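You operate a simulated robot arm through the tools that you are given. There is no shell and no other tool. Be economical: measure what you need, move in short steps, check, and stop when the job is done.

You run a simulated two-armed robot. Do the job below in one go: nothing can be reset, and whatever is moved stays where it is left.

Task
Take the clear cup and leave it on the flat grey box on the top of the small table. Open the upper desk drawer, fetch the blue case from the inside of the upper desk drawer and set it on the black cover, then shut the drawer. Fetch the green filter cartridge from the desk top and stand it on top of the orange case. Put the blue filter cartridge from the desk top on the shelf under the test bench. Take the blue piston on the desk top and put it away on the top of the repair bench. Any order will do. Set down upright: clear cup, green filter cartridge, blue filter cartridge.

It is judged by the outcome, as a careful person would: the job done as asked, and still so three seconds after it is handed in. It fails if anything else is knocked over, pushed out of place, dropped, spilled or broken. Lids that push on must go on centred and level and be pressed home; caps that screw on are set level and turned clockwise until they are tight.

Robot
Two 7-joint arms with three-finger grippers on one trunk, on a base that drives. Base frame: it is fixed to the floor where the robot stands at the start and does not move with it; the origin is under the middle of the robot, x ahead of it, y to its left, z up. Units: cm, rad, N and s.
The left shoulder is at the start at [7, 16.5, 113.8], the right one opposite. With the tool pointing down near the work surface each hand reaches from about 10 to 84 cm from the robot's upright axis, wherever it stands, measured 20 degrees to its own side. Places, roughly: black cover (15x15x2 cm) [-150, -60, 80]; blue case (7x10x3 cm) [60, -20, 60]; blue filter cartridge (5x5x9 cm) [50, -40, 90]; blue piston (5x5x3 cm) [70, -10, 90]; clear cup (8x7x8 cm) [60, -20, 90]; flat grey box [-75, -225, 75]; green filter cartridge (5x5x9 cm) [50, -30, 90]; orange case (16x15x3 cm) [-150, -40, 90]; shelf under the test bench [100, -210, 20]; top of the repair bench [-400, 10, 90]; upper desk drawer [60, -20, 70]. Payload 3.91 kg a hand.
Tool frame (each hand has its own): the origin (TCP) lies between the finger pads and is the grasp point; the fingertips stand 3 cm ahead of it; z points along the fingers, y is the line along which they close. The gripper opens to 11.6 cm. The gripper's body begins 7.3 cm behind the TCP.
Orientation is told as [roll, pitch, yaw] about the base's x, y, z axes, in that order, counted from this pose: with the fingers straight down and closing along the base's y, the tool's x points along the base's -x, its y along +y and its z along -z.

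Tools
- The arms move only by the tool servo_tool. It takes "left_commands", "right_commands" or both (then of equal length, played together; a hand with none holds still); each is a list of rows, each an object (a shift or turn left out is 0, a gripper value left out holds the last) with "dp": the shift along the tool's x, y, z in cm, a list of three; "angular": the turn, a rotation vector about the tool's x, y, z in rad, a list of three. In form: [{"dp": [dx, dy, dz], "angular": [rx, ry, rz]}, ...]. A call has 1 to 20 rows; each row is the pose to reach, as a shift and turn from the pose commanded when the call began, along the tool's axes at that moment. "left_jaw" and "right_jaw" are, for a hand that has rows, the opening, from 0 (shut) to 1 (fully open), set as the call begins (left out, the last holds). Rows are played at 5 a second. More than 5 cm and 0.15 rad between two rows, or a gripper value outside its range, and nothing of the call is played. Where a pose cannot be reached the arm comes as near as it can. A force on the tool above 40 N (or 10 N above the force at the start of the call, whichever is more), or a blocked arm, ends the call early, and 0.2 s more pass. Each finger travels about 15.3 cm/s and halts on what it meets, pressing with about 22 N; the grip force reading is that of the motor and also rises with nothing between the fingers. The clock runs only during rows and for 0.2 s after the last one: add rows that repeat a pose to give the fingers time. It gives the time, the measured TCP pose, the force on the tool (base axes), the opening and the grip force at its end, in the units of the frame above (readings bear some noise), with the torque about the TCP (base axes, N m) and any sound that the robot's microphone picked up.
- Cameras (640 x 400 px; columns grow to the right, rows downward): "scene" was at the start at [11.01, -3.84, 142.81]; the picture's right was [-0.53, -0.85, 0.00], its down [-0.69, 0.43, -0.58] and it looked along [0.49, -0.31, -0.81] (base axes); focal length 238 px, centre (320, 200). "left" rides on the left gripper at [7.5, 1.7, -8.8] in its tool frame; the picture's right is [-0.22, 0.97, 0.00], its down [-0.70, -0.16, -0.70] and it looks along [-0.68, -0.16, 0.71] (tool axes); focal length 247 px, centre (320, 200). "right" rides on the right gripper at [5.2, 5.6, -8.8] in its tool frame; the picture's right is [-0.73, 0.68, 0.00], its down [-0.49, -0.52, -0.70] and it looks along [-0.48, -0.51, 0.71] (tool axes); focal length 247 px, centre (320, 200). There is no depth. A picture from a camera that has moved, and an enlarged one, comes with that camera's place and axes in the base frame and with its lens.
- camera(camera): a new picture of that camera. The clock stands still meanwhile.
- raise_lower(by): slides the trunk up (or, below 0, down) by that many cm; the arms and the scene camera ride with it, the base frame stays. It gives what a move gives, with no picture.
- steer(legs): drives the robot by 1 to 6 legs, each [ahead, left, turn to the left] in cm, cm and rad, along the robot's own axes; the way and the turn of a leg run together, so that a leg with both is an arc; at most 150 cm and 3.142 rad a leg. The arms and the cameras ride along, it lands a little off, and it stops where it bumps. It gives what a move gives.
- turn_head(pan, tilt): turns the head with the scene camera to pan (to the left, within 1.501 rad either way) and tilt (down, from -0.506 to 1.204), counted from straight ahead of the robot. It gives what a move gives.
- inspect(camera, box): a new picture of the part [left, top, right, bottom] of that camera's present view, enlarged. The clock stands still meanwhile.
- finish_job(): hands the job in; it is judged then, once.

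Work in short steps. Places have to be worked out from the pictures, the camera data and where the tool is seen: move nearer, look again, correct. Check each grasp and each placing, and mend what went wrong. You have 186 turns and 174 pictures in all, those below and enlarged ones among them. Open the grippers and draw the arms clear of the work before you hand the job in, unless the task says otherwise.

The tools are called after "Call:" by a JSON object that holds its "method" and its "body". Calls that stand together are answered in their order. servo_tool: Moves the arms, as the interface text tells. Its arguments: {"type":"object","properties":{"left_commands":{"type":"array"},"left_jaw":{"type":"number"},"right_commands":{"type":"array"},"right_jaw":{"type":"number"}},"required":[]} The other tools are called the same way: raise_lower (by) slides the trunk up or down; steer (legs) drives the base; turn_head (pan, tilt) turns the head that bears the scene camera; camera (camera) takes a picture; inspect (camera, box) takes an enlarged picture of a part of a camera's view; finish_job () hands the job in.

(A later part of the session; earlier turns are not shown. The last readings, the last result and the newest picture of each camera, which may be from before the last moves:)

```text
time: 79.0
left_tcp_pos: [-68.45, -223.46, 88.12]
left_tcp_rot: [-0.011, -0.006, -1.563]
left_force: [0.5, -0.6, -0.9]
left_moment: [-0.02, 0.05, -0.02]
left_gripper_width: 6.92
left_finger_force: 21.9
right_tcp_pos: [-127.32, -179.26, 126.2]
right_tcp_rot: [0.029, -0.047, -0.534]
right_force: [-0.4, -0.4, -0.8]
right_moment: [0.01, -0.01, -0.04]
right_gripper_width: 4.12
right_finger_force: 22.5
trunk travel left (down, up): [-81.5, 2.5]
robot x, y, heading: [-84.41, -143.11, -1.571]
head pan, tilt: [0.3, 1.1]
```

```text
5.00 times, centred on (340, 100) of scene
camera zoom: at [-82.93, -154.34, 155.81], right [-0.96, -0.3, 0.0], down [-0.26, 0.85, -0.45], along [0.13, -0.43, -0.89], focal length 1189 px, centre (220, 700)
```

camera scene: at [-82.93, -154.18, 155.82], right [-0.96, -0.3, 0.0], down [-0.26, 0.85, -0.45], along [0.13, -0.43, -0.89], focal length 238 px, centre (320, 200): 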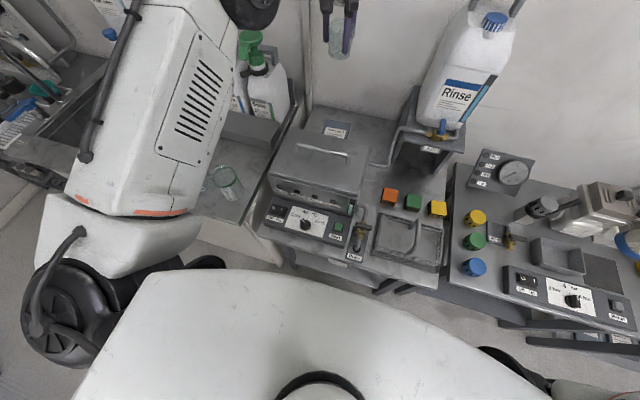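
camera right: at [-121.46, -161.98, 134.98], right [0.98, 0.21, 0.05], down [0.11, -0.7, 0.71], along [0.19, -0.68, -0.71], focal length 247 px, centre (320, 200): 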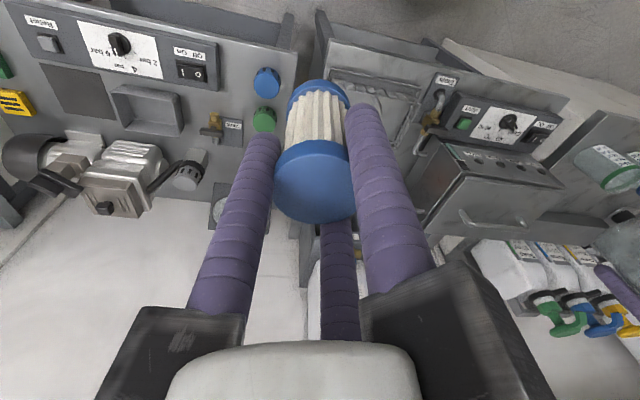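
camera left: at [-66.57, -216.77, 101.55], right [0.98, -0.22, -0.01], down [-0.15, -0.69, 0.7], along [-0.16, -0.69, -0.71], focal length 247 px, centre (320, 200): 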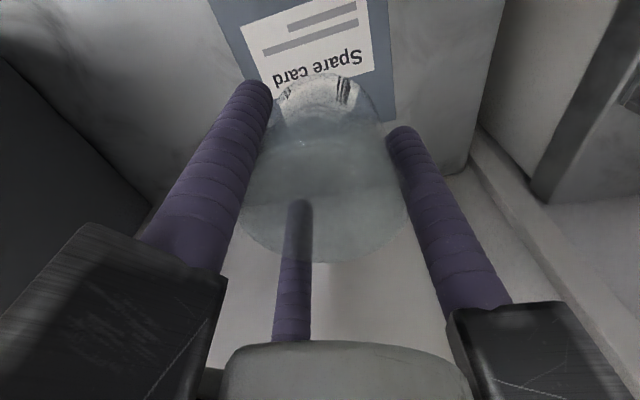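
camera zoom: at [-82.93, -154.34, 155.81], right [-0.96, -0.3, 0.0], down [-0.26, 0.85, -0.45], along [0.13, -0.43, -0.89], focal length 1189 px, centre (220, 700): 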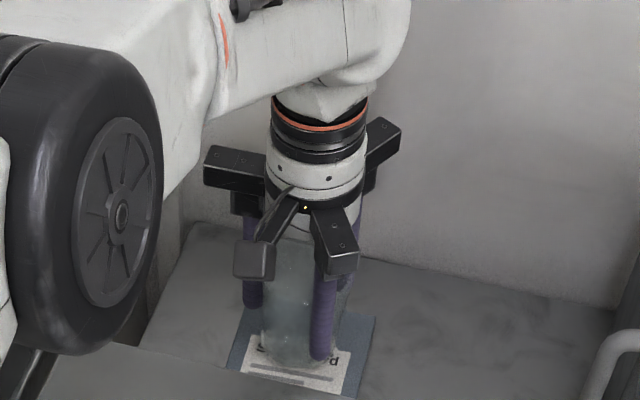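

Almost down on the card. Continue in small steps until force rises.

Call:
{"method": "servo_tool", "body": {"left_commands": [{"dp": [0, 0, 0.4]}, {"dp": [0, 0, 0.7]}]}}

Call:
{"method": "servo_tool", "body": {"left_commands": [{"dp": [0, 0, 0.3]}, {"dp": [0, 0, 0.5]}]}}

```text
time: 79.6
left_tcp_pos: [-68.39, -223.32, 87.41]
left_tcp_rot: [-0.011, -0.005, -1.562]
left_force: [-0.3, -0.2, -0.6]
left_moment: [0.01, -0.01, -0.01]
left_gripper_width: 6.93
left_finger_force: 22.1
right_tcp_pos: [-127.38, -179.31, 126.2]
right_tcp_rot: [0.03, -0.046, -0.536]
right_force: [0.1, -0.3, -0.8]
right_moment: [0.03, 0.0, 0.0]
right_gripper_width: 4.1
right_finger_force: 21.7
trunk travel left (down, up): [-81.5, 2.5]
robot x, y, heading: [-84.54, -142.79, -1.57]
head pan, tilt: [0.3, 1.1]
```

```text
time: 80.2
left_tcp_pos: [-68.38, -223.53, 87.07]
left_tcp_rot: [-0.011, -0.011, -1.561]
left_force: [2.6, -3.3, 13.7]
left_moment: [0.06, 0.13, 0.0]
left_gripper_width: 6.93
left_finger_force: 22.0
right_tcp_pos: [-127.41, -179.2, 126.32]
right_tcp_rot: [0.026, -0.049, -0.535]
right_force: [0.0, 0.3, -1.1]
right_moment: [0.01, -0.02, -0.02]
right_gripper_width: 4.1
right_finger_force: 22.1
trunk travel left (down, up): [-81.5, 2.5]
robot x, y, heading: [-84.72, -143.32, -1.571]
head pan, tilt: [0.3, 1.1]
```

Contact (13.7 N). Relax slightly, open, and check before rising.

Call:
{"method": "servo_tool", "body": {"left_commands": [{"dp": [0, 0, -0.1]}, {"dp": [0, 0, -0.1]}, {"dp": [0, 0, -0.1]}, {"dp": [0, 0, -0.1]}], "left_jaw": 0.78}}

Call:
{"method": "servo_tool", "body": {"left_commands": [{"dp": [0, 0, -2]}, {"dp": [0, 0, -5]}, {"dp": [0, 0, -9]}, {"dp": [0, 0, -14]}, {"dp": [0, 0, -19]}, {"dp": [0, 0, -24]}, {"dp": [0, 0, -28]}, {"dp": [0, 0, -32]}]}}

Call:
{"method": "inspect", "body": {"camera": "scene", "box": [270, 60, 410, 200]}}

Call:
{"method": "camera", "body": {"camera": "left"}}

```text
time: 81.2
left_tcp_pos: [-68.32, -223.32, 86.92]
left_tcp_rot: [-0.01, -0.006, -1.561]
left_force: [-0.4, -0.1, 0.1]
left_moment: [0.01, 0.02, 0.01]
left_gripper_width: 9.05
left_finger_force: 0.0
right_tcp_pos: [-127.32, -179.28, 126.25]
right_tcp_rot: [0.028, -0.046, -0.535]
right_force: [1.3, -0.2, -1.4]
right_moment: [-0.01, 0.02, 0.01]
right_gripper_width: 4.08
right_finger_force: 22.0
trunk travel left (down, up): [-81.5, 2.5]
robot x, y, heading: [-84.89, -143.24, -1.571]
head pan, tilt: [0.3, 1.1]
```

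```text
time: 83.0
left_tcp_pos: [-68.01, -223.04, 119.15]
left_tcp_rot: [-0.01, -0.004, -1.562]
left_force: [0.3, -0.6, -1.5]
left_moment: [-0.04, -0.03, -0.01]
left_gripper_width: 9.03
left_finger_force: 0.0
right_tcp_pos: [-127.37, -179.2, 126.36]
right_tcp_rot: [0.028, -0.048, -0.534]
right_force: [-0.2, 0.7, -1.2]
right_moment: [-0.06, -0.02, 0.0]
right_gripper_width: 4.12
right_finger_force: 21.5
trunk travel left (down, up): [-81.5, 2.5]
robot x, y, heading: [-84.77, -143.29, -1.568]
head pan, tilt: [0.3, 1.1]
```

```text
2.86 times, centred on (340, 130) of scene
camera zoom: at [-82.96, -154.16, 155.81], right [-0.96, -0.3, 0.0], down [-0.26, 0.85, -0.45], along [0.13, -0.43, -0.89], focal length 679 px, centre (263, 400)
```

zoom: 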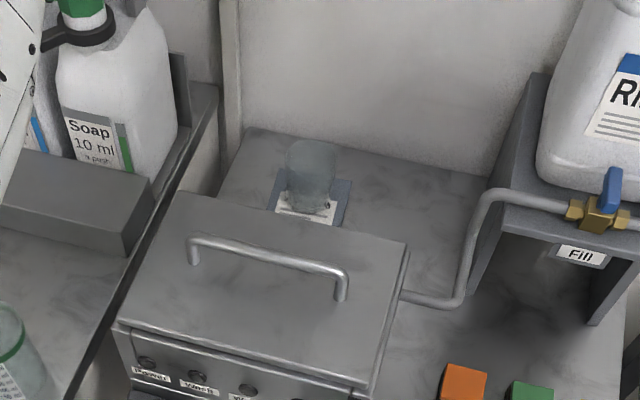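

```text
105 pictures are left
camera left: at [-66.29, -215.46, 127.81], right [0.98, -0.22, -0.01], down [-0.15, -0.69, 0.7], along [-0.16, -0.69, -0.71], focal length 247 px, centre (320, 200)
```

left: 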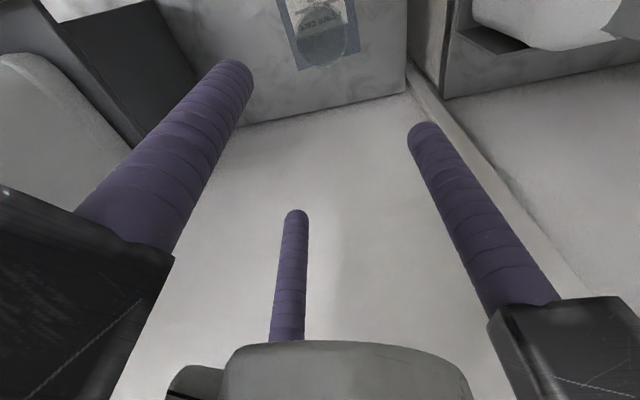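

The cup stands upright on the card box. Retract the left hand, then drive left (toward +x) along the aisle to the test bench.

Call:
{"method": "servo_tool", "body": {"left_commands": [{"dp": [5, 0, -2]}, {"dp": [10, 0, -4]}, {"dp": [15, 0, -6]}, {"dp": [20, 0, -8]}, {"dp": [25, 0, -10]}, {"dp": [30, 0, -12]}, {"dp": [35, 0, -13]}, {"dp": [40, 0, -13]}, {"dp": [44, 0, -13]}], "left_jaw": 1}}

Call:
{"method": "steer", "body": {"legs": [[0, 120, 0]]}}

Call:
{"method": "turn_head", "body": {"pan": 0.6, "tilt": 0.6}}

Call:
{"method": "camera", "body": {"camera": "scene"}}

Call:
{"method": "camera", "body": {"camera": "left"}}

```text
refused: row 1 steps farther than a row can; nothing moved
```

```text
time: 85.0
left_tcp_pos: [-53.25, -222.92, 119.57]
left_tcp_rot: [-0.011, -0.012, -1.604]
left_force: [-0.1, -0.7, -0.1]
left_moment: [-0.02, -0.01, -0.01]
left_gripper_width: 9.06
left_finger_force: 0.0
right_tcp_pos: [-110.12, -178.28, 126.19]
right_tcp_rot: [0.029, -0.052, -0.549]
right_force: [0.4, 1.1, -0.8]
right_moment: [-0.02, 0.12, 0.03]
right_gripper_width: 4.14
right_finger_force: 21.8
trunk travel left (down, up): [-81.5, 2.5]
robot x, y, heading: [-66.7, -143.12, -1.588]
head pan, tilt: [0.3, 1.1]
stopped in leg 1: the robot was blocked; the commanded pose is now the measured one
```

```text
time: 86.0
left_tcp_pos: [-53.1, -222.83, 119.59]
left_tcp_rot: [-0.005, -0.007, -1.593]
left_force: [0.0, 0.7, 1.0]
left_moment: [-0.06, 0.03, 0.01]
left_gripper_width: 9.07
left_finger_force: 0.2
right_tcp_pos: [-110.48, -178.48, 126.03]
right_tcp_rot: [0.03, -0.057, -0.547]
right_force: [0.4, -0.1, -0.4]
right_moment: [0.04, 0.0, 0.03]
right_gripper_width: 4.1
right_finger_force: 22.2
trunk travel left (down, up): [-81.5, 2.5]
robot x, y, heading: [-66.72, -143.2, -1.586]
head pan, tilt: [0.6, 0.6]
```

```text
104 pictures are left
camera scene: at [-62.93, -155.2, 159.74], right [-0.83, -0.56, -0.01], down [-0.31, 0.47, -0.83], along [0.46, -0.69, -0.56], focal length 238 px, centre (320, 200)
```

scene: 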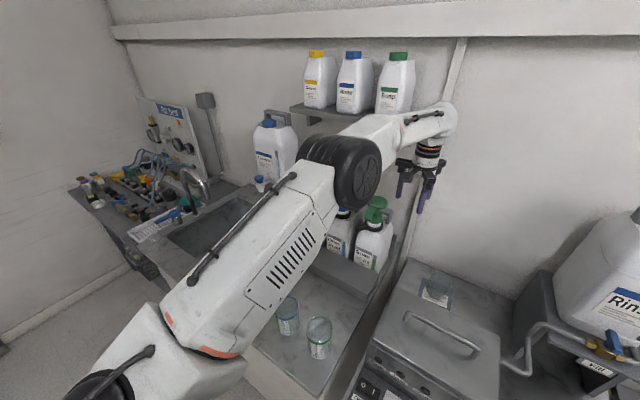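

```text
103 pictures are left
camera left: at [-51.2, -215.3, 128.12], right [0.97, -0.25, 0.0], down [-0.17, -0.69, 0.71], along [-0.18, -0.68, -0.71], focal length 247 px, centre (320, 200)
```

left: 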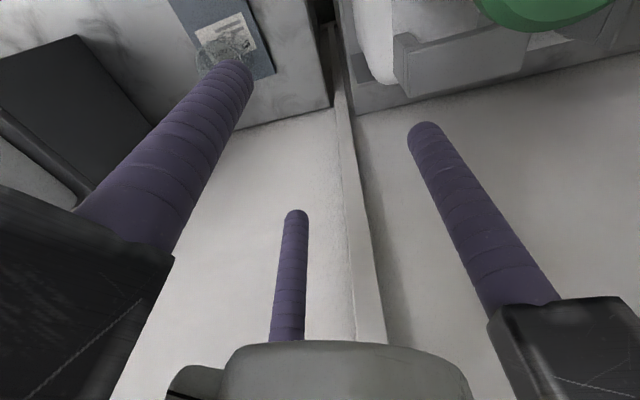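

The retract was refused and the drive then pushed the arm against something near the bottle shelf. I back off to the right immediately and check the bottles.

Call:
{"method": "steer", "body": {"legs": [[0, -12, 0.015]]}}

Call:
{"method": "camera", "body": {"camera": "scene"}}

```text
time: 87.2
left_tcp_pos: [-62.58, -222.93, 118.99]
left_tcp_rot: [-0.015, -0.005, -1.574]
left_force: [0.1, 0.2, 0.0]
left_moment: [0.01, 0.02, 0.03]
left_gripper_width: 9.04
left_finger_force: 0.1
right_tcp_pos: [-120.87, -179.36, 126.32]
right_tcp_rot: [0.03, -0.048, -0.529]
right_force: [-0.6, 0.1, -0.4]
right_moment: [0.01, 0.02, 0.01]
right_gripper_width: 4.12
right_finger_force: 22.6
trunk travel left (down, up): [-81.5, 2.5]
robot x, y, heading: [-78.46, -143.42, -1.569]
head pan, tilt: [0.6, 0.6]
```

```text
102 pictures are left
camera scene: at [-73.43, -155.53, 159.65], right [-0.82, -0.57, 0.0], down [-0.32, 0.47, -0.82], along [0.47, -0.68, -0.57], focal length 238 px, centre (320, 200)
```

scene: 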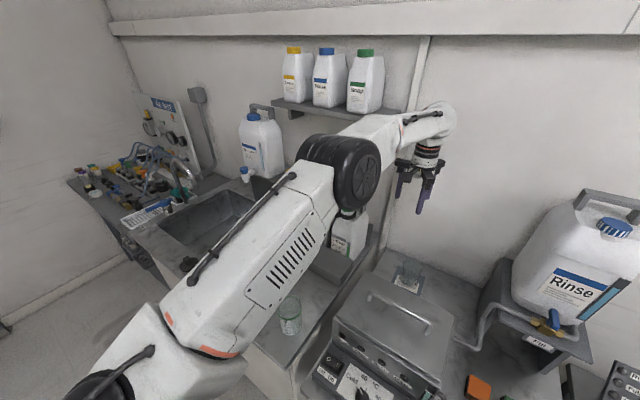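

Now retract the left hand with legal steps (≤5 cm), then check the bottles.

Call:
{"method": "servo_tool", "body": {"left_commands": [{"dp": [4.5, 0, -1.5]}, {"dp": [9, 0, -3]}, {"dp": [13.5, 0, -4.5]}, {"dp": [18, 0, -6]}, {"dp": [22.5, 0, -7.5]}, {"dp": [27, 0, -9]}, {"dp": [31.5, 0, -10.5]}, {"dp": [36, 0, -11]}, {"dp": [40, 0, -11]}], "left_jaw": 1}}

Call:
{"method": "camera", "body": {"camera": "scene"}}

```text
time: 89.2
left_tcp_pos: [-62.37, -182.76, 129.88]
left_tcp_rot: [-0.016, -0.009, -1.575]
left_force: [0.3, 0.0, 0.2]
left_moment: [-0.04, 0.05, 0.03]
left_gripper_width: 11.62
left_finger_force: 0.1
right_tcp_pos: [-121.0, -179.13, 126.4]
right_tcp_rot: [0.027, -0.049, -0.532]
right_force: [0.2, 0.4, -0.8]
right_moment: [0.0, 0.07, -0.02]
right_gripper_width: 4.13
right_finger_force: 21.9
trunk travel left (down, up): [-81.5, 2.5]
robot x, y, heading: [-78.65, -143.43, -1.569]
head pan, tilt: [0.6, 0.6]
```

```text
101 pictures are left
camera scene: at [-73.42, -155.24, 159.68], right [-0.82, -0.57, 0.0], down [-0.32, 0.46, -0.82], along [0.47, -0.68, -0.57], focal length 238 px, centre (320, 200)
```

scene: 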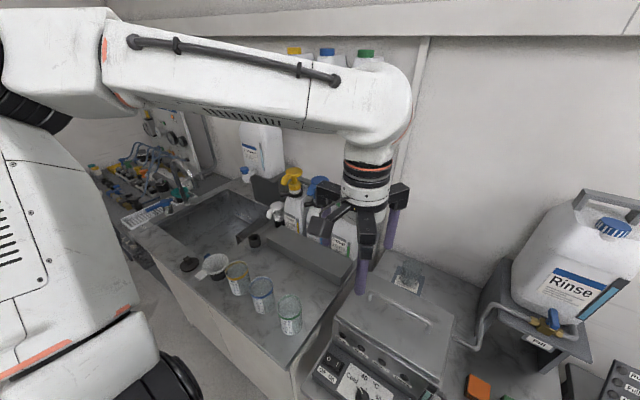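

All bottles still stand. Drive left 110 cm now with arms pulled in.

Call:
{"method": "steer", "body": {"legs": [[-4, 110, 0]]}}

Call:
{"method": "turn_head", "body": {"pan": 0.3, "tilt": 0.7}}

Call:
{"method": "camera", "body": {"camera": "scene"}}

```text
time: 94.7
left_tcp_pos: [44.79, -179.17, 129.95]
left_tcp_rot: [-0.011, -0.006, -1.584]
left_force: [0.1, -0.3, -0.1]
left_moment: [0.01, 0.0, -0.01]
left_gripper_width: 11.6
left_finger_force: 0.0
right_tcp_pos: [-13.84, -175.01, 126.15]
right_tcp_rot: [0.03, -0.052, -0.54]
right_force: [-0.6, -0.1, -2.1]
right_moment: [0.0, -0.01, 0.02]
right_gripper_width: 4.1
right_finger_force: 22.5
trunk travel left (down, up): [-81.5, 2.5]
robot x, y, heading: [29.31, -139.09, -1.577]
head pan, tilt: [0.6, 0.6]
```

```text
time: 95.5
left_tcp_pos: [44.89, -179.15, 129.83]
left_tcp_rot: [-0.016, -0.006, -1.584]
left_force: [1.3, -0.4, -0.3]
left_moment: [0.01, -0.02, 0.0]
left_gripper_width: 11.63
left_finger_force: 0.0
right_tcp_pos: [-13.67, -174.96, 126.3]
right_tcp_rot: [0.029, -0.048, -0.54]
right_force: [0.0, 0.0, -1.6]
right_moment: [0.02, 0.03, -0.05]
right_gripper_width: 4.09
right_finger_force: 22.5
trunk travel left (down, up): [-81.5, 2.5]
robot x, y, heading: [29.31, -138.92, -1.576]
head pan, tilt: [0.3, 0.7]
```

```text
100 pictures are left
camera scene: at [31.57, -152.33, 158.81], right [-0.96, -0.29, 0.0], down [-0.19, 0.62, -0.76], along [0.22, -0.73, -0.64], focal length 238 px, centre (320, 200)
```

scene: 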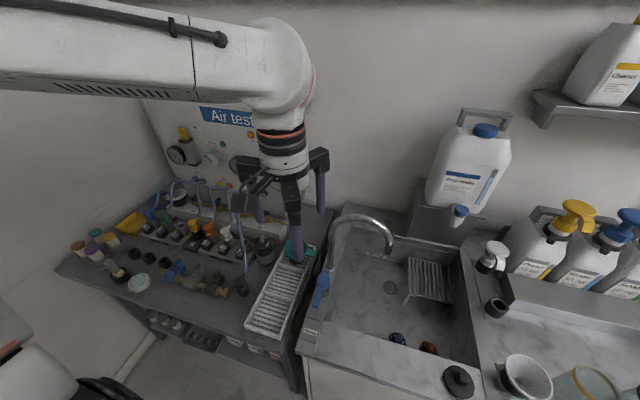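

The test bench spans x≈57…135, front y≈-172. I check for the bins on my left before moving there.

Call:
{"method": "turn_head", "body": {"pan": 1.5, "tilt": 0.9}}

Call:
{"method": "camera", "body": {"camera": "scene"}}

```text
time: 96.9
left_tcp_pos: [44.99, -179.24, 129.93]
left_tcp_rot: [-0.014, -0.007, -1.583]
left_force: [0.8, -0.5, 0.2]
left_moment: [0.01, 0.02, 0.03]
left_gripper_width: 11.61
left_finger_force: 0.1
right_tcp_pos: [-13.65, -174.96, 126.13]
right_tcp_rot: [0.03, -0.049, -0.54]
right_force: [-0.1, -0.1, -0.9]
right_moment: [0.01, 0.02, 0.0]
right_gripper_width: 4.09
right_finger_force: 21.8
trunk travel left (down, up): [-81.5, 2.5]
robot x, y, heading: [29.37, -139.36, -1.578]
head pan, tilt: [1.499, 0.901]
```

```text
99 pictures are left
camera scene: at [36.57, -144.79, 157.2], right [-0.08, -1.0, 0.0], down [-0.78, 0.06, -0.62], along [0.62, -0.05, -0.78], focal length 238 px, centre (320, 200)
```

scene: 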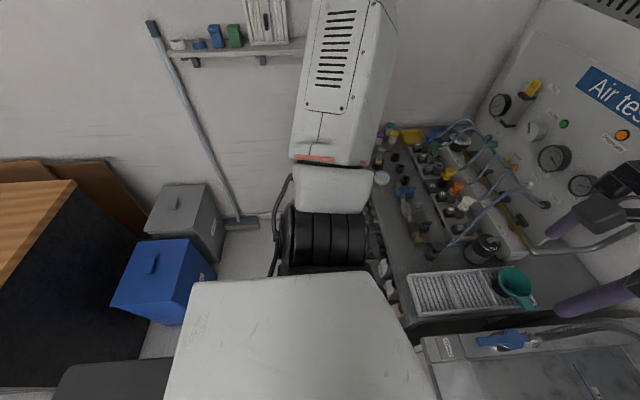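

My rear reaches ~61 cm back, so standing between bins and bench facing the bench is too tight. Instead I'll face +x beside the bench: back up 20, turn left 90°.

Call:
{"method": "steer", "body": {"legs": [[-20, 0, 0], [0, 0, 1.575]]}}

Call:
{"method": "turn_head", "body": {"pan": -0.6, "tilt": 0.9}}

Call:
{"method": "camera", "body": {"camera": "scene"}}

```text
time: 102.4
left_tcp_pos: [69.11, -103.41, 129.91]
left_tcp_rot: [-0.015, -0.005, 0.007]
left_force: [-0.2, 0.6, 0.6]
left_moment: [-0.02, 0.04, -0.03]
left_gripper_width: 11.62
left_finger_force: 0.0
right_tcp_pos: [65.89, -162.16, 126.22]
right_tcp_rot: [0.031, -0.048, 1.049]
right_force: [0.5, -0.1, -1.3]
right_moment: [0.0, -0.04, 0.02]
right_gripper_width: 4.12
right_finger_force: 21.5
trunk travel left (down, up): [-81.5, 2.5]
robot x, y, heading: [29.35, -119.83, 0.013]
head pan, tilt: [1.499, 0.901]
```

```text
time: 104.4
left_tcp_pos: [69.01, -103.36, 129.89]
left_tcp_rot: [-0.013, -0.005, 0.006]
left_force: [0.0, 0.2, 0.8]
left_moment: [0.02, -0.01, -0.02]
left_gripper_width: 11.64
left_finger_force: 0.1
right_tcp_pos: [66.03, -162.17, 126.37]
right_tcp_rot: [0.029, -0.05, 1.05]
right_force: [-0.8, -0.3, -1.2]
right_moment: [0.01, -0.02, 0.0]
right_gripper_width: 4.14
right_finger_force: 22.1
trunk travel left (down, up): [-81.5, 2.5]
robot x, y, heading: [29.36, -120.08, 0.015]
head pan, tilt: [-0.6, 0.901]
```

```text
98 pictures are left
camera scene: at [40.52, -123.93, 157.19], right [-0.55, -0.83, 0.0], down [-0.65, 0.43, -0.62], along [0.52, -0.34, -0.78], focal length 238 px, centre (320, 200)
```

scene: 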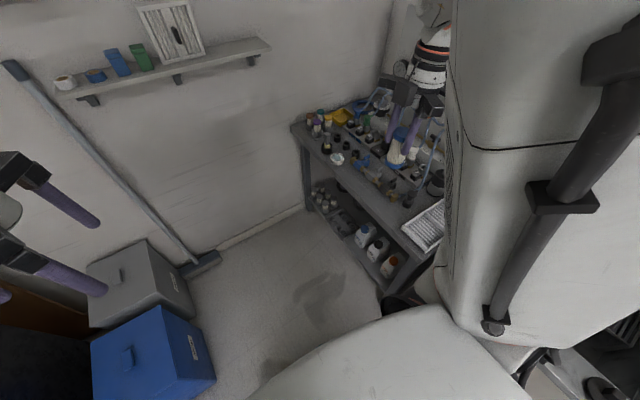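

Zoom in on the lower shelf.

Call:
{"method": "inspect", "body": {"camera": "scene", "box": [280, 110, 460, 320]}}

```text
1.90 times, centred on (370, 215) of scene
camera zoom: at [40.52, -123.93, 157.19], right [-0.55, -0.83, 0.0], down [-0.65, 0.43, -0.62], along [0.52, -0.34, -0.78], focal length 453 px, centre (225, 171)
```

zoom: 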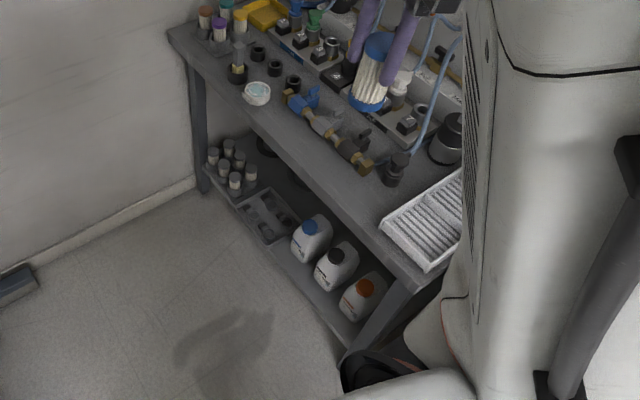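

Front of the shelf is partly occupied (bottles at x≈63-88, tray at 107). I back off 20 cm and lower the trunk to look under the bench.

Call:
{"method": "steer", "body": {"legs": [[-22, 4, -0.015]]}}

Call:
{"method": "raise_lower", "body": {"by": -62}}

Call:
{"method": "turn_head", "body": {"pan": -0.7, "tilt": 0.5}}

Call:
{"method": "camera", "body": {"camera": "scene"}}

```text
time: 106.1
left_tcp_pos: [47.85, -100.34, 129.77]
left_tcp_rot: [-0.015, -0.003, -0.01]
left_force: [-0.4, -0.2, 0.3]
left_moment: [0.0, 0.01, -0.01]
left_gripper_width: 11.6
left_finger_force: 0.1
right_tcp_pos: [43.74, -158.99, 126.21]
right_tcp_rot: [0.03, -0.05, 1.033]
right_force: [0.1, 0.2, -0.9]
right_moment: [0.04, 0.04, 0.01]
right_gripper_width: 4.12
right_finger_force: 22.2
trunk travel left (down, up): [-81.5, 2.5]
robot x, y, heading: [7.82, -115.71, -0.008]
head pan, tilt: [-0.6, 0.901]
```

```text
refused: -62 is not a number from -40 to 40
```

```text
time: 107.0
left_tcp_pos: [47.43, -100.33, 129.83]
left_tcp_rot: [-0.016, -0.007, -0.011]
left_force: [-0.1, 0.3, 0.1]
left_moment: [0.02, 0.01, -0.02]
left_gripper_width: 11.6
left_finger_force: 0.1
right_tcp_pos: [43.35, -158.83, 126.35]
right_tcp_rot: [0.03, -0.05, 1.033]
right_force: [0.0, 0.6, -1.5]
right_moment: [0.01, -0.02, 0.0]
right_gripper_width: 4.11
right_finger_force: 22.4
trunk travel left (down, up): [-81.5, 2.5]
robot x, y, heading: [7.4, -115.96, -0.004]
head pan, tilt: [-0.7, 0.499]
```

```text
96 pictures are left
camera scene: at [19.25, -121.93, 160.58], right [-0.65, -0.76, 0.0], down [-0.37, 0.31, -0.88], along [0.67, -0.57, -0.48], focal length 238 px, centre (320, 200)
```

scene: 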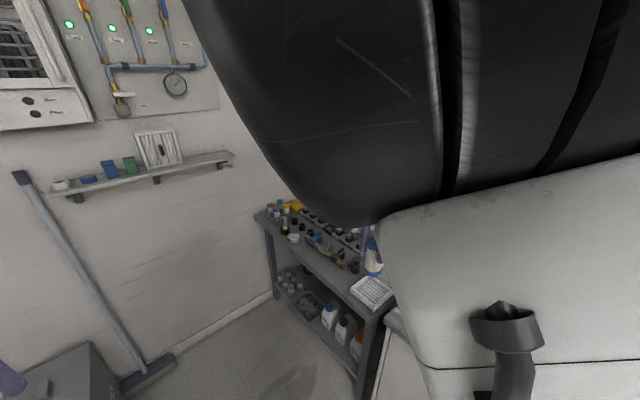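

Lower in two steps (limit 40 per call).

Call:
{"method": "raise_lower", "body": {"by": -40}}

Call:
{"method": "raise_lower", "body": {"by": -22}}

Call:
{"method": "camera", "body": {"camera": "scene"}}

Call:
{"method": "camera", "body": {"camera": "right"}}

```text
time: 110.8
left_tcp_pos: [47.47, -100.39, 89.9]
left_tcp_rot: [-0.015, -0.005, -0.011]
left_force: [0.4, -0.8, 1.4]
left_moment: [0.0, 0.0, 0.02]
left_gripper_width: 11.61
left_finger_force: 0.0
right_tcp_pos: [43.37, -159.06, 86.24]
right_tcp_rot: [0.03, -0.049, 1.033]
right_force: [-0.4, -0.1, -1.3]
right_moment: [-0.02, -0.02, 0.02]
right_gripper_width: 4.11
right_finger_force: 21.9
trunk travel left (down, up): [-41.5, 42.5]
robot x, y, heading: [7.37, -115.89, 0.0]
head pan, tilt: [-0.7, 0.499]
```

```text
time: 113.2
left_tcp_pos: [47.37, -100.43, 67.92]
left_tcp_rot: [-0.014, -0.005, -0.011]
left_force: [-0.8, -0.2, -0.2]
left_moment: [0.04, 0.0, -0.01]
left_gripper_width: 11.58
left_finger_force: 0.1
right_tcp_pos: [43.57, -158.95, 64.26]
right_tcp_rot: [0.031, -0.048, 1.035]
right_force: [0.1, 0.1, -0.8]
right_moment: [0.0, 0.0, -0.01]
right_gripper_width: 4.13
right_finger_force: 21.8
trunk travel left (down, up): [-19.5, 64.5]
robot x, y, heading: [7.64, -115.97, -0.003]
head pan, tilt: [-0.7, 0.499]
```

```text
95 pictures are left
camera scene: at [19.33, -121.95, 98.59], right [-0.65, -0.76, 0.0], down [-0.37, 0.31, -0.88], along [0.67, -0.57, -0.48], focal length 238 px, centre (320, 200)
```

scene: 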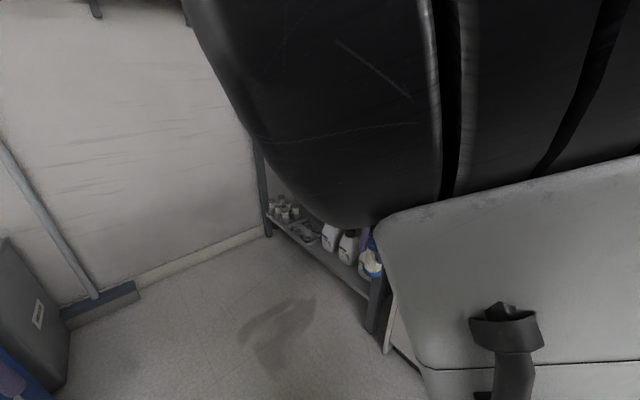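

```text
94 pictures are left
camera right: at [35.92, -161.1, 72.92], right [-0.21, 0.98, 0.06], down [0.7, 0.11, 0.71], along [0.68, 0.19, -0.7], focal length 247 px, centre (320, 200)
```

right: 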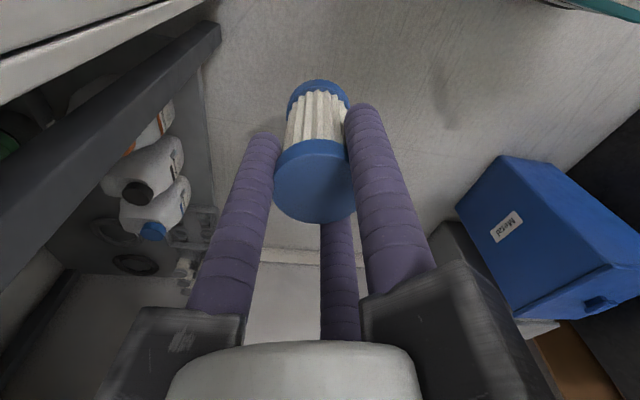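

I turn right 0.8 rad so the bench is ahead, then look under it.

Call:
{"method": "steer", "body": {"legs": [[0, 0, -0.8]]}}

Call:
{"method": "turn_head", "body": {"pan": 0.1, "tilt": 0.4}}

Call:
{"method": "camera", "body": {"camera": "scene"}}

```text
time: 114.8
left_tcp_pos: [51.16, -112.52, 67.99]
left_tcp_rot: [-0.026, -0.009, -0.338]
left_force: [0.6, 0.3, -0.6]
left_moment: [0.0, 0.0, -0.02]
left_gripper_width: 11.63
left_finger_force: 0.1
right_tcp_pos: [29.37, -166.51, 64.99]
right_tcp_rot: [0.021, -0.037, 0.736]
right_force: [-0.2, -0.9, -1.5]
right_moment: [0.01, -0.04, 0.0]
right_gripper_width: 4.12
right_finger_force: 21.7
trunk travel left (down, up): [-19.5, 64.5]
robot x, y, heading: [8.33, -115.2, -0.329]
head pan, tilt: [-0.7, 0.499]
stopped in leg 1: the robot was blocked; the commanded pose is now the measured one
```

```text
time: 115.9
left_tcp_pos: [51.31, -112.65, 67.8]
left_tcp_rot: [-0.029, -0.012, -0.339]
left_force: [0.3, -0.2, -0.6]
left_moment: [0.01, -0.03, 0.02]
left_gripper_width: 11.59
left_finger_force: 0.0
right_tcp_pos: [29.27, -166.5, 64.99]
right_tcp_rot: [0.024, -0.034, 0.733]
right_force: [0.5, -0.2, -2.3]
right_moment: [-0.01, 0.0, 0.01]
right_gripper_width: 4.12
right_finger_force: 22.1
trunk travel left (down, up): [-19.5, 64.5]
robot x, y, heading: [8.37, -115.52, -0.336]
head pan, tilt: [0.099, 0.4]
```

```text
93 pictures are left
camera scene: at [21.95, -117.99, 99.53], right [-0.25, -0.97, 0.02], down [-0.38, 0.08, -0.92], along [0.89, -0.23, -0.39], focal length 238 px, centre (320, 200)
```

scene: 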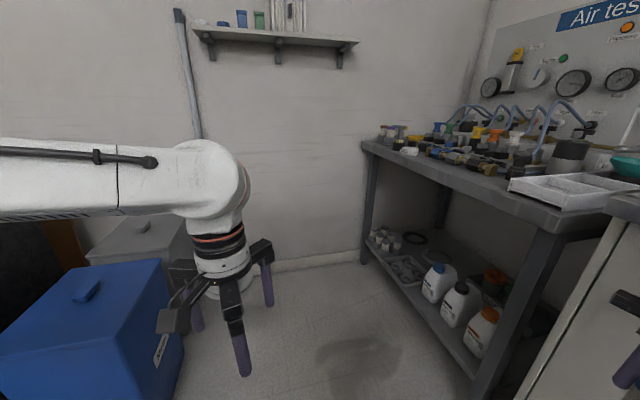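

Blocked, probably the right arm against the sink cabinet; I back off slightly and zoom on the shelf.

Call:
{"method": "steer", "body": {"legs": [[0, 0, 0.12], [0, 15, 0]]}}

Call:
{"method": "turn_head", "body": {"pan": -0.25, "tilt": 0.4}}

Call:
{"method": "camera", "body": {"camera": "scene"}}

Call:
{"method": "inspect", "body": {"camera": "scene", "box": [280, 140, 500, 360]}}

```text
time: 117.8
left_tcp_pos: [53.99, -94.03, 67.83]
left_tcp_rot: [-0.012, -0.006, -0.223]
left_force: [-0.3, 0.1, 0.6]
left_moment: [0.01, 0.03, -0.04]
left_gripper_width: 11.62
left_finger_force: 0.1
right_tcp_pos: [38.25, -149.8, 63.99]
right_tcp_rot: [0.036, -0.042, 0.849]
right_force: [-0.4, 0.3, -1.2]
right_moment: [-0.05, 0.03, -0.01]
right_gripper_width: 4.11
right_finger_force: 21.5
trunk travel left (down, up): [-19.5, 64.5]
robot x, y, heading: [11.63, -100.89, -0.217]
head pan, tilt: [0.099, 0.4]
```

```text
time: 118.7
left_tcp_pos: [53.96, -93.96, 67.86]
left_tcp_rot: [-0.014, -0.008, -0.224]
left_force: [-0.1, 0.8, 0.3]
left_moment: [0.02, -0.04, 0.04]
left_gripper_width: 11.6
left_finger_force: 0.0
right_tcp_pos: [38.28, -150.03, 64.0]
right_tcp_rot: [0.039, -0.044, 0.848]
right_force: [-0.1, -0.5, 0.0]
right_moment: [-0.04, 0.0, -0.05]
right_gripper_width: 4.09
right_finger_force: 22.0
trunk travel left (down, up): [-19.5, 64.5]
robot x, y, heading: [11.63, -101.19, -0.212]
head pan, tilt: [-0.25, 0.4]
```

```text
92 pictures are left
camera scene: at [24.66, -106.05, 99.52], right [-0.44, -0.9, 0.0], down [-0.35, 0.17, -0.92], along [0.83, -0.4, -0.39], focal length 238 px, centre (320, 200)
```

scene: 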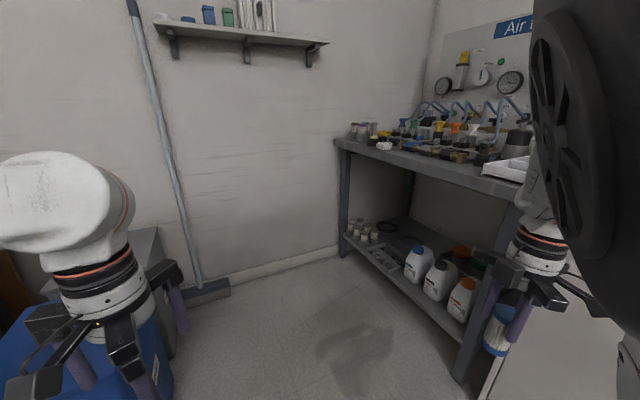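

```text
1.82 times, centred on (390, 250) of scene
camera zoom: at [24.66, -106.05, 99.52], right [-0.44, -0.9, 0.0], down [-0.35, 0.17, -0.92], along [0.83, -0.4, -0.39], focal length 432 px, centre (193, 109)
```

zoom: 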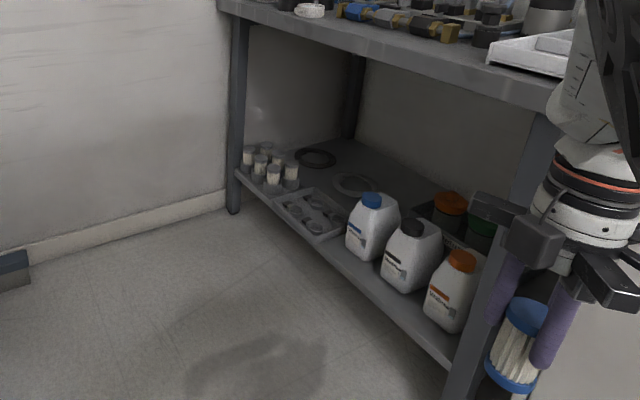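

The shelf behind the tray, around [100,-204], looks free; I'll enter over the tray. First I bring the right hand in toward the robot's middle and lower it so I can drive up to the bench without hitting it.

Call:
{"method": "servo_tool", "body": {"right_commands": [{"dp": [-3.5, 1.4, 1.5]}, {"dp": [-7, 2.8, 3]}, {"dp": [-10.5, 4.2, 4.5]}, {"dp": [-14, 5.6, 6]}, {"dp": [-17.5, 7, 8]}, {"dp": [-21, 8.4, 10]}, {"dp": [-24.5, 9.8, 12]}, {"dp": [-28, 11.2, 14]}, {"dp": [-28, 11.2, 15]}]}}

```text
time: 120.7
left_tcp_pos: [53.83, -93.97, 68.0]
left_tcp_rot: [-0.014, -0.006, -0.225]
left_force: [0.1, 0.8, 0.1]
left_moment: [-0.03, -0.05, 0.02]
left_gripper_width: 11.6
left_finger_force: 0.1
right_tcp_pos: [47.7, -119.35, 49.77]
right_tcp_rot: [0.06, -0.013, 0.775]
right_force: [0.5, -4.4, 0.2]
right_moment: [0.32, 0.0, 0.05]
right_gripper_width: 4.15
right_finger_force: 21.6
right hand out of reach, approached as far as the arm can: row 1, 2, 3, 4, 5, 6, 7, 8
trunk travel left (down, up): [-19.5, 64.5]
robot x, y, heading: [11.75, -101.04, -0.214]
head pan, tilt: [-0.25, 0.4]
```

A small side force appeared; check both views.

Call:
{"method": "camera", "body": {"camera": "scene"}}

Call:
{"method": "camera", "body": {"camera": "right"}}

```text
90 pictures are left
camera scene: at [24.54, -106.26, 99.56], right [-0.46, -0.89, 0.0], down [-0.34, 0.18, -0.92], along [0.82, -0.42, -0.38], focal length 238 px, centre (320, 200)
```

scene: 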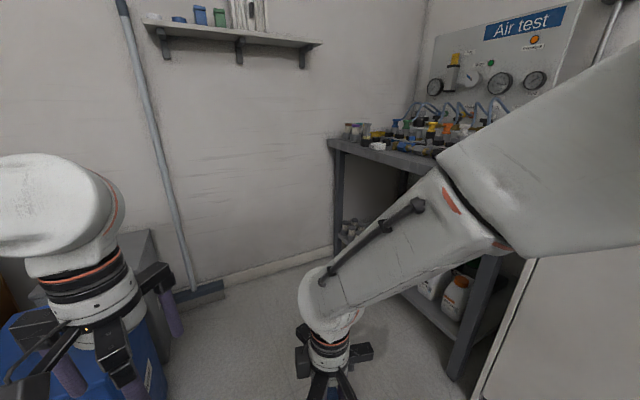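

```text
89 pictures are left
camera right: at [40.27, -119.47, 58.76], right [0.05, 1.0, 0.05], down [0.74, -0.07, 0.67], along [0.68, 0.0, -0.74], focal length 247 px, centre (320, 200)
```

right: 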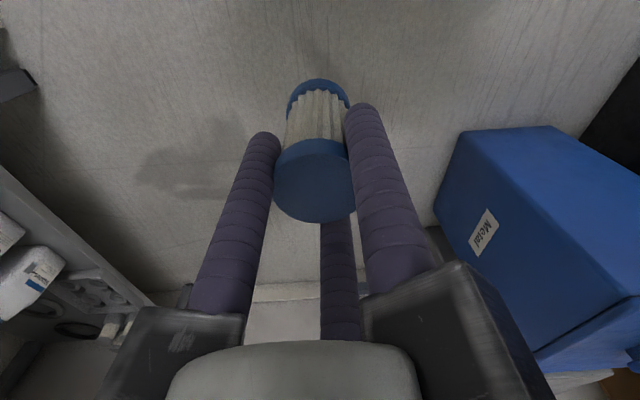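

The hand is free. Turn to heading -0.65 here, then see.

Call:
{"method": "steer", "body": {"legs": [[0, 0, -0.436]]}}

Call:
{"method": "servo_tool", "body": {"left_commands": [{"dp": [-4, 0, 0]}, {"dp": [-8, 0, 0]}, {"dp": [-12, 0, 0]}, {"dp": [-16, 0, 0]}, {"dp": [-19, 0, 0]}]}}

```text
time: 122.3
left_tcp_pos: [52.87, -112.45, 67.96]
left_tcp_rot: [-0.013, -0.006, -0.661]
left_force: [0.3, -0.1, -0.1]
left_moment: [-0.01, 0.02, 0.02]
left_gripper_width: 11.59
left_finger_force: 0.1
right_tcp_pos: [36.68, -134.28, 50.77]
right_tcp_rot: [0.039, -0.045, 0.411]
right_force: [0.9, 0.5, -0.7]
right_moment: [0.03, -0.01, 0.01]
right_gripper_width: 4.12
right_finger_force: 21.8
trunk travel left (down, up): [-19.5, 64.5]
robot x, y, heading: [11.57, -100.77, -0.652]
head pan, tilt: [-0.25, 0.4]
```

```text
time: 123.5
left_tcp_pos: [67.77, -124.31, 67.9]
left_tcp_rot: [-0.014, -0.005, -0.663]
left_force: [0.6, 0.1, 0.3]
left_moment: [0.02, -0.01, 0.01]
left_gripper_width: 11.59
left_finger_force: 0.0
right_tcp_pos: [36.7, -134.16, 50.78]
right_tcp_rot: [0.038, -0.043, 0.411]
right_force: [-0.8, -0.6, -1.7]
right_moment: [0.0, -0.01, 0.01]
right_gripper_width: 4.1
right_finger_force: 21.8
trunk travel left (down, up): [-19.5, 64.5]
robot x, y, heading: [11.51, -100.7, -0.65]
head pan, tilt: [-0.25, 0.4]
```

Drive to the start pose in front of the bench (about [59,-96]).

Call:
{"method": "steer", "body": {"legs": [[35, 32, 0]]}}

Call:
{"method": "raise_lower", "body": {"by": -14}}

Call:
{"method": "turn_head", "body": {"pan": -0.2, "tilt": 0.3}}

Call:
{"method": "camera", "body": {"camera": "scene"}}

```text
time: 125.9
left_tcp_pos: [104.29, -119.11, 67.6]
left_tcp_rot: [-0.014, 0.0, -0.629]
left_force: [-0.1, -0.4, 0.5]
left_moment: [0.03, 0.01, 0.0]
left_gripper_width: 11.61
left_finger_force: 0.0
right_tcp_pos: [73.32, -130.02, 50.9]
right_tcp_rot: [0.038, -0.043, 0.438]
right_force: [0.8, -0.6, -1.5]
right_moment: [0.03, 0.01, 0.03]
right_gripper_width: 4.1
right_finger_force: 21.9
trunk travel left (down, up): [-19.5, 64.5]
robot x, y, heading: [47.5, -97.44, -0.625]
head pan, tilt: [-0.25, 0.4]
stopped in leg 1: the robot was blocked; the commanded pose is now the measured one
```

```text
time: 127.5
left_tcp_pos: [104.34, -119.13, 53.6]
left_tcp_rot: [-0.014, -0.002, -0.632]
left_force: [0.7, -0.1, -0.1]
left_moment: [0.04, 0.02, -0.04]
left_gripper_width: 11.59
left_finger_force: 0.0
right_tcp_pos: [73.24, -129.94, 36.71]
right_tcp_rot: [0.038, -0.043, 0.438]
right_force: [0.0, 0.2, -0.8]
right_moment: [0.04, -0.02, -0.01]
right_gripper_width: 4.13
right_finger_force: 22.1
trunk travel left (down, up): [-5.5, 78.5]
robot x, y, heading: [47.23, -97.24, -0.624]
head pan, tilt: [-0.25, 0.4]
```

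```text
time: 128.2
left_tcp_pos: [104.33, -119.06, 53.66]
left_tcp_rot: [-0.015, -0.001, -0.629]
left_force: [-0.5, -0.1, 0.3]
left_moment: [0.0, 0.05, -0.02]
left_gripper_width: 11.6
left_finger_force: 0.1
right_tcp_pos: [73.3, -130.0, 36.7]
right_tcp_rot: [0.037, -0.044, 0.442]
right_force: [-0.2, 0.3, -1.8]
right_moment: [0.03, 0.01, 0.02]
right_gripper_width: 4.1
right_finger_force: 22.2
trunk travel left (down, up): [-5.5, 78.5]
robot x, y, heading: [47.3, -97.15, -0.628]
head pan, tilt: [-0.201, 0.3]
```

```text
88 pictures are left
camera scene: at [57.5, -107.21, 86.42], right [-0.74, -0.68, 0.0], down [-0.2, 0.22, -0.96], along [0.65, -0.7, -0.3], focal length 238 px, centre (320, 200)
```

scene: 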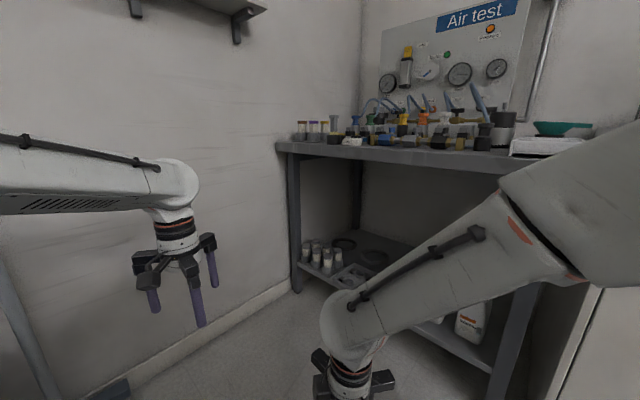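

Something blocked on the left. Look there.

Call:
{"method": "turn_head", "body": {"pan": 1.3, "tilt": 0.6}}

Call:
{"method": "camera", "body": {"camera": "scene"}}

```text
time: 129.8
left_tcp_pos: [104.23, -119.02, 53.73]
left_tcp_rot: [-0.013, 0.0, -0.631]
left_force: [0.3, 0.1, -0.3]
left_moment: [0.0, 0.0, 0.01]
left_gripper_width: 11.59
left_finger_force: 0.1
right_tcp_pos: [73.25, -129.85, 36.73]
right_tcp_rot: [0.038, -0.044, 0.441]
right_force: [0.1, 0.7, -1.0]
right_moment: [0.03, 0.02, -0.02]
right_gripper_width: 4.12
right_finger_force: 21.5
trunk travel left (down, up): [-5.5, 78.5]
robot x, y, heading: [47.17, -97.27, -0.624]
head pan, tilt: [1.3, 0.6]
```

```text
87 pictures are left
camera scene: at [58.09, -94.83, 83.67], right [0.62, -0.78, 0.0], down [-0.44, -0.35, -0.83], along [0.64, 0.51, -0.56], focal length 238 px, centre (320, 200)
```

scene: 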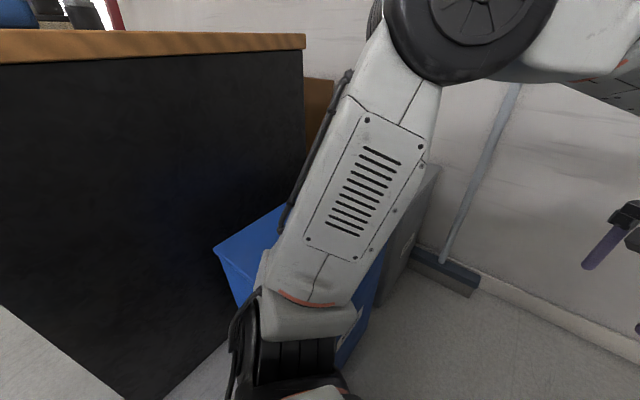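

The left shoulder touched the blue bin. I back off sideways from it, then advance to about [58,-108].

Call:
{"method": "steer", "body": {"legs": [[6.4, -8.9, 0], [8.8, 6.3, -0.03]]}}

Call:
{"method": "camera", "body": {"camera": "scene"}}

```text
time: 131.8
left_tcp_pos: [114.51, -131.83, 53.63]
left_tcp_rot: [-0.014, 0.0, -0.657]
left_force: [0.1, -0.3, -0.1]
left_moment: [0.0, 0.02, 0.0]
left_gripper_width: 11.59
left_finger_force: 0.0
right_tcp_pos: [83.09, -142.0, 36.79]
right_tcp_rot: [0.038, -0.043, 0.41]
right_force: [0.2, 0.5, -0.9]
right_moment: [0.01, 0.02, -0.01]
right_gripper_width: 4.11
right_finger_force: 21.6
trunk travel left (down, up): [-5.5, 78.5]
robot x, y, heading: [57.91, -108.73, -0.653]
head pan, tilt: [1.3, 0.6]
```

```text
86 pictures are left
camera scene: at [68.9, -106.29, 83.67], right [0.6, -0.8, 0.0], down [-0.45, -0.34, -0.82], along [0.66, 0.5, -0.57], focal length 238 px, centre (320, 200)
```

scene: 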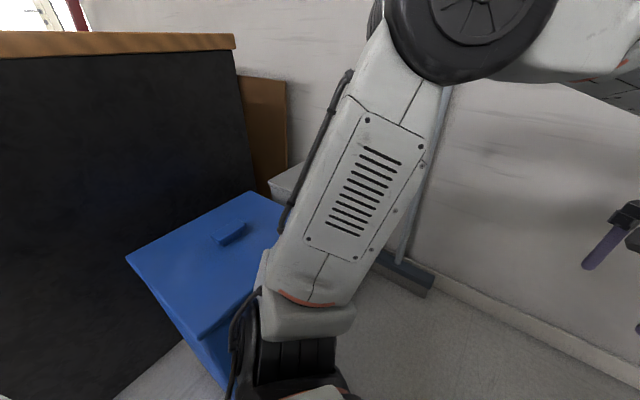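

Extend the right hand to the bench's front edge over the tray column ([103,-163], TCP 42), levelling it.

Call:
{"method": "servo_tool", "body": {"right_commands": [{"dp": [-1.4, -3.8, -0.8], "angular": [0.003, 0.01, 0]}, {"dp": [-2.8, -7.6, -1.6], "angular": [0.006, 0.02, 0]}, {"dp": [-4.2, -11.4, -2.4], "angular": [0.009, 0.03, 0]}, {"dp": [-5.6, -15.2, -3.2], "angular": [0.012, 0.04, 0]}, {"dp": [-7, -19, -4], "angular": [0.015, 0.05, 0]}, {"dp": [-8.4, -23, -5], "angular": [0.018, 0.055, 0]}, {"dp": [-10, -27.2, -5.2], "angular": [0.018, 0.055, 0]}, {"dp": [-10, -27.2, -5.2], "angular": [0.018, 0.055, 0]}]}}

Call:
{"method": "turn_head", "body": {"pan": -0.3, "tilt": 0.4}}

Call:
{"method": "camera", "body": {"camera": "scene"}}

Call:
{"method": "camera", "body": {"camera": "right"}}

```text
time: 133.6
left_tcp_pos: [114.48, -131.88, 53.66]
left_tcp_rot: [-0.015, 0.0, -0.658]
left_force: [-0.2, -0.2, -0.6]
left_moment: [0.0, 0.0, -0.01]
left_gripper_width: 11.59
left_finger_force: 0.0
right_tcp_pos: [102.97, -163.12, 41.04]
right_tcp_rot: [0.018, 0.01, 0.413]
right_force: [0.6, 0.0, -1.2]
right_moment: [0.03, 0.01, 0.03]
right_gripper_width: 4.12
right_finger_force: 22.4
trunk travel left (down, up): [-5.5, 78.5]
robot x, y, heading: [58.14, -108.07, -0.652]
head pan, tilt: [1.3, 0.6]
```

```text
time: 135.2
left_tcp_pos: [114.46, -131.86, 53.76]
left_tcp_rot: [-0.012, -0.001, -0.658]
left_force: [0.4, -0.4, 0.6]
left_moment: [0.01, -0.01, -0.04]
left_gripper_width: 11.61
left_finger_force: 0.1
right_tcp_pos: [103.02, -163.21, 41.11]
right_tcp_rot: [0.02, 0.012, 0.412]
right_force: [0.1, 0.2, -2.2]
right_moment: [-0.02, -0.01, -0.02]
right_gripper_width: 4.12
right_finger_force: 21.9
trunk travel left (down, up): [-5.5, 78.5]
robot x, y, heading: [57.96, -108.95, -0.655]
head pan, tilt: [-0.3, 0.4]
```

```text
85 pictures are left
camera scene: at [67.2, -119.17, 85.49], right [-0.82, -0.58, 0.0], down [-0.23, 0.32, -0.92], along [0.53, -0.75, -0.39], focal length 238 px, centre (320, 200)
```

scene: 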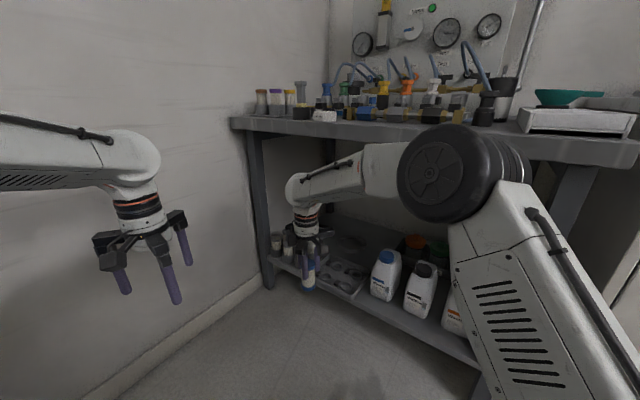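

```text
84 pictures are left
camera right: at [96.09, -160.22, 50.07], right [0.4, 0.92, 0.01], down [0.67, -0.29, 0.68], along [0.63, -0.27, -0.73], focal length 247 px, centre (320, 200)
```

right: 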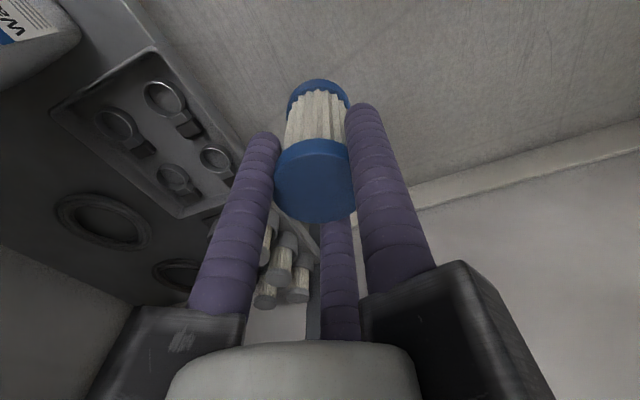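

Elbow height matters under the bench top, so I lower the trunk the rest of the way, and extend the arm fully over the tray before driving in.

Call:
{"method": "raise_lower", "body": {"by": -5.2}}

Call:
{"method": "servo_tool", "body": {"right_commands": [{"dp": [1.8, -3.6, 0]}, {"dp": [3.6, -7.2, 0]}, {"dp": [5.4, -10.8, 0]}, {"dp": [7.3, -14.3, 0]}, {"dp": [7.3, -14.3, 0]}]}}

Call:
{"method": "camera", "body": {"camera": "scene"}}

Call:
{"method": "camera", "body": {"camera": "right"}}

```text
time: 136.2
left_tcp_pos: [114.37, -131.83, 48.44]
left_tcp_rot: [-0.015, 0.001, -0.658]
left_force: [-0.1, -0.1, -0.6]
left_moment: [0.0, 0.01, 0.01]
left_gripper_width: 11.61
left_finger_force: 0.1
right_tcp_pos: [103.12, -163.11, 36.02]
right_tcp_rot: [0.02, 0.01, 0.414]
right_force: [-0.1, 0.0, -0.6]
right_moment: [0.0, 0.0, 0.02]
right_gripper_width: 4.11
right_finger_force: 21.4
trunk travel left (down, up): [-0.3, 83.7]
robot x, y, heading: [58.25, -108.61, -0.649]
head pan, tilt: [-0.3, 0.4]
```

```text
time: 137.4
left_tcp_pos: [114.47, -131.74, 48.54]
left_tcp_rot: [-0.014, 0.001, -0.658]
left_force: [0.3, -0.1, 0.2]
left_moment: [0.03, 0.04, 0.02]
left_gripper_width: 11.6
left_finger_force: 0.1
right_tcp_pos: [102.1, -179.26, 35.79]
right_tcp_rot: [0.019, 0.009, 0.414]
right_force: [-0.1, 0.4, -1.0]
right_moment: [0.0, -0.03, 0.0]
right_gripper_width: 4.11
right_finger_force: 21.8
trunk travel left (down, up): [-0.3, 83.7]
robot x, y, heading: [57.72, -108.67, -0.651]
head pan, tilt: [-0.3, 0.4]
```

```text
83 pictures are left
camera scene: at [67.19, -119.18, 80.29], right [-0.82, -0.58, 0.0], down [-0.23, 0.32, -0.92], along [0.53, -0.75, -0.39], focal length 238 px, centre (320, 200)
```

scene: 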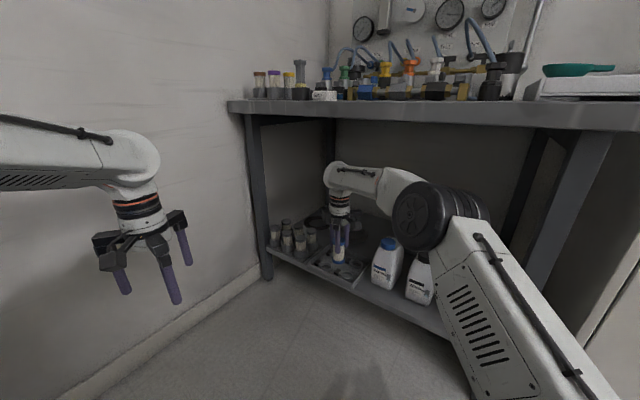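

```text
82 pictures are left
camera right: at [95.24, -176.36, 44.7], right [0.4, 0.92, 0.01], down [0.67, -0.29, 0.68], along [0.63, -0.27, -0.73], focal length 247 px, centre (320, 200)
```

right: 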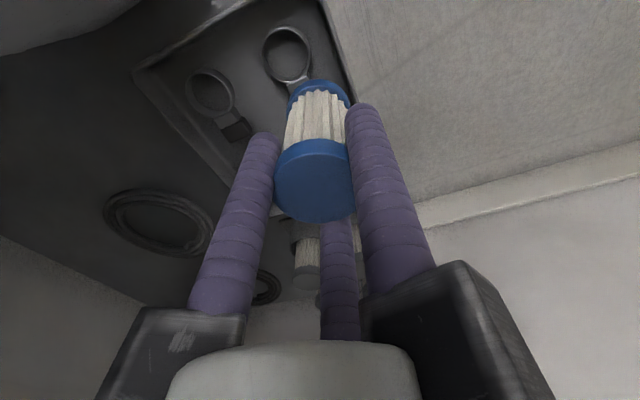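

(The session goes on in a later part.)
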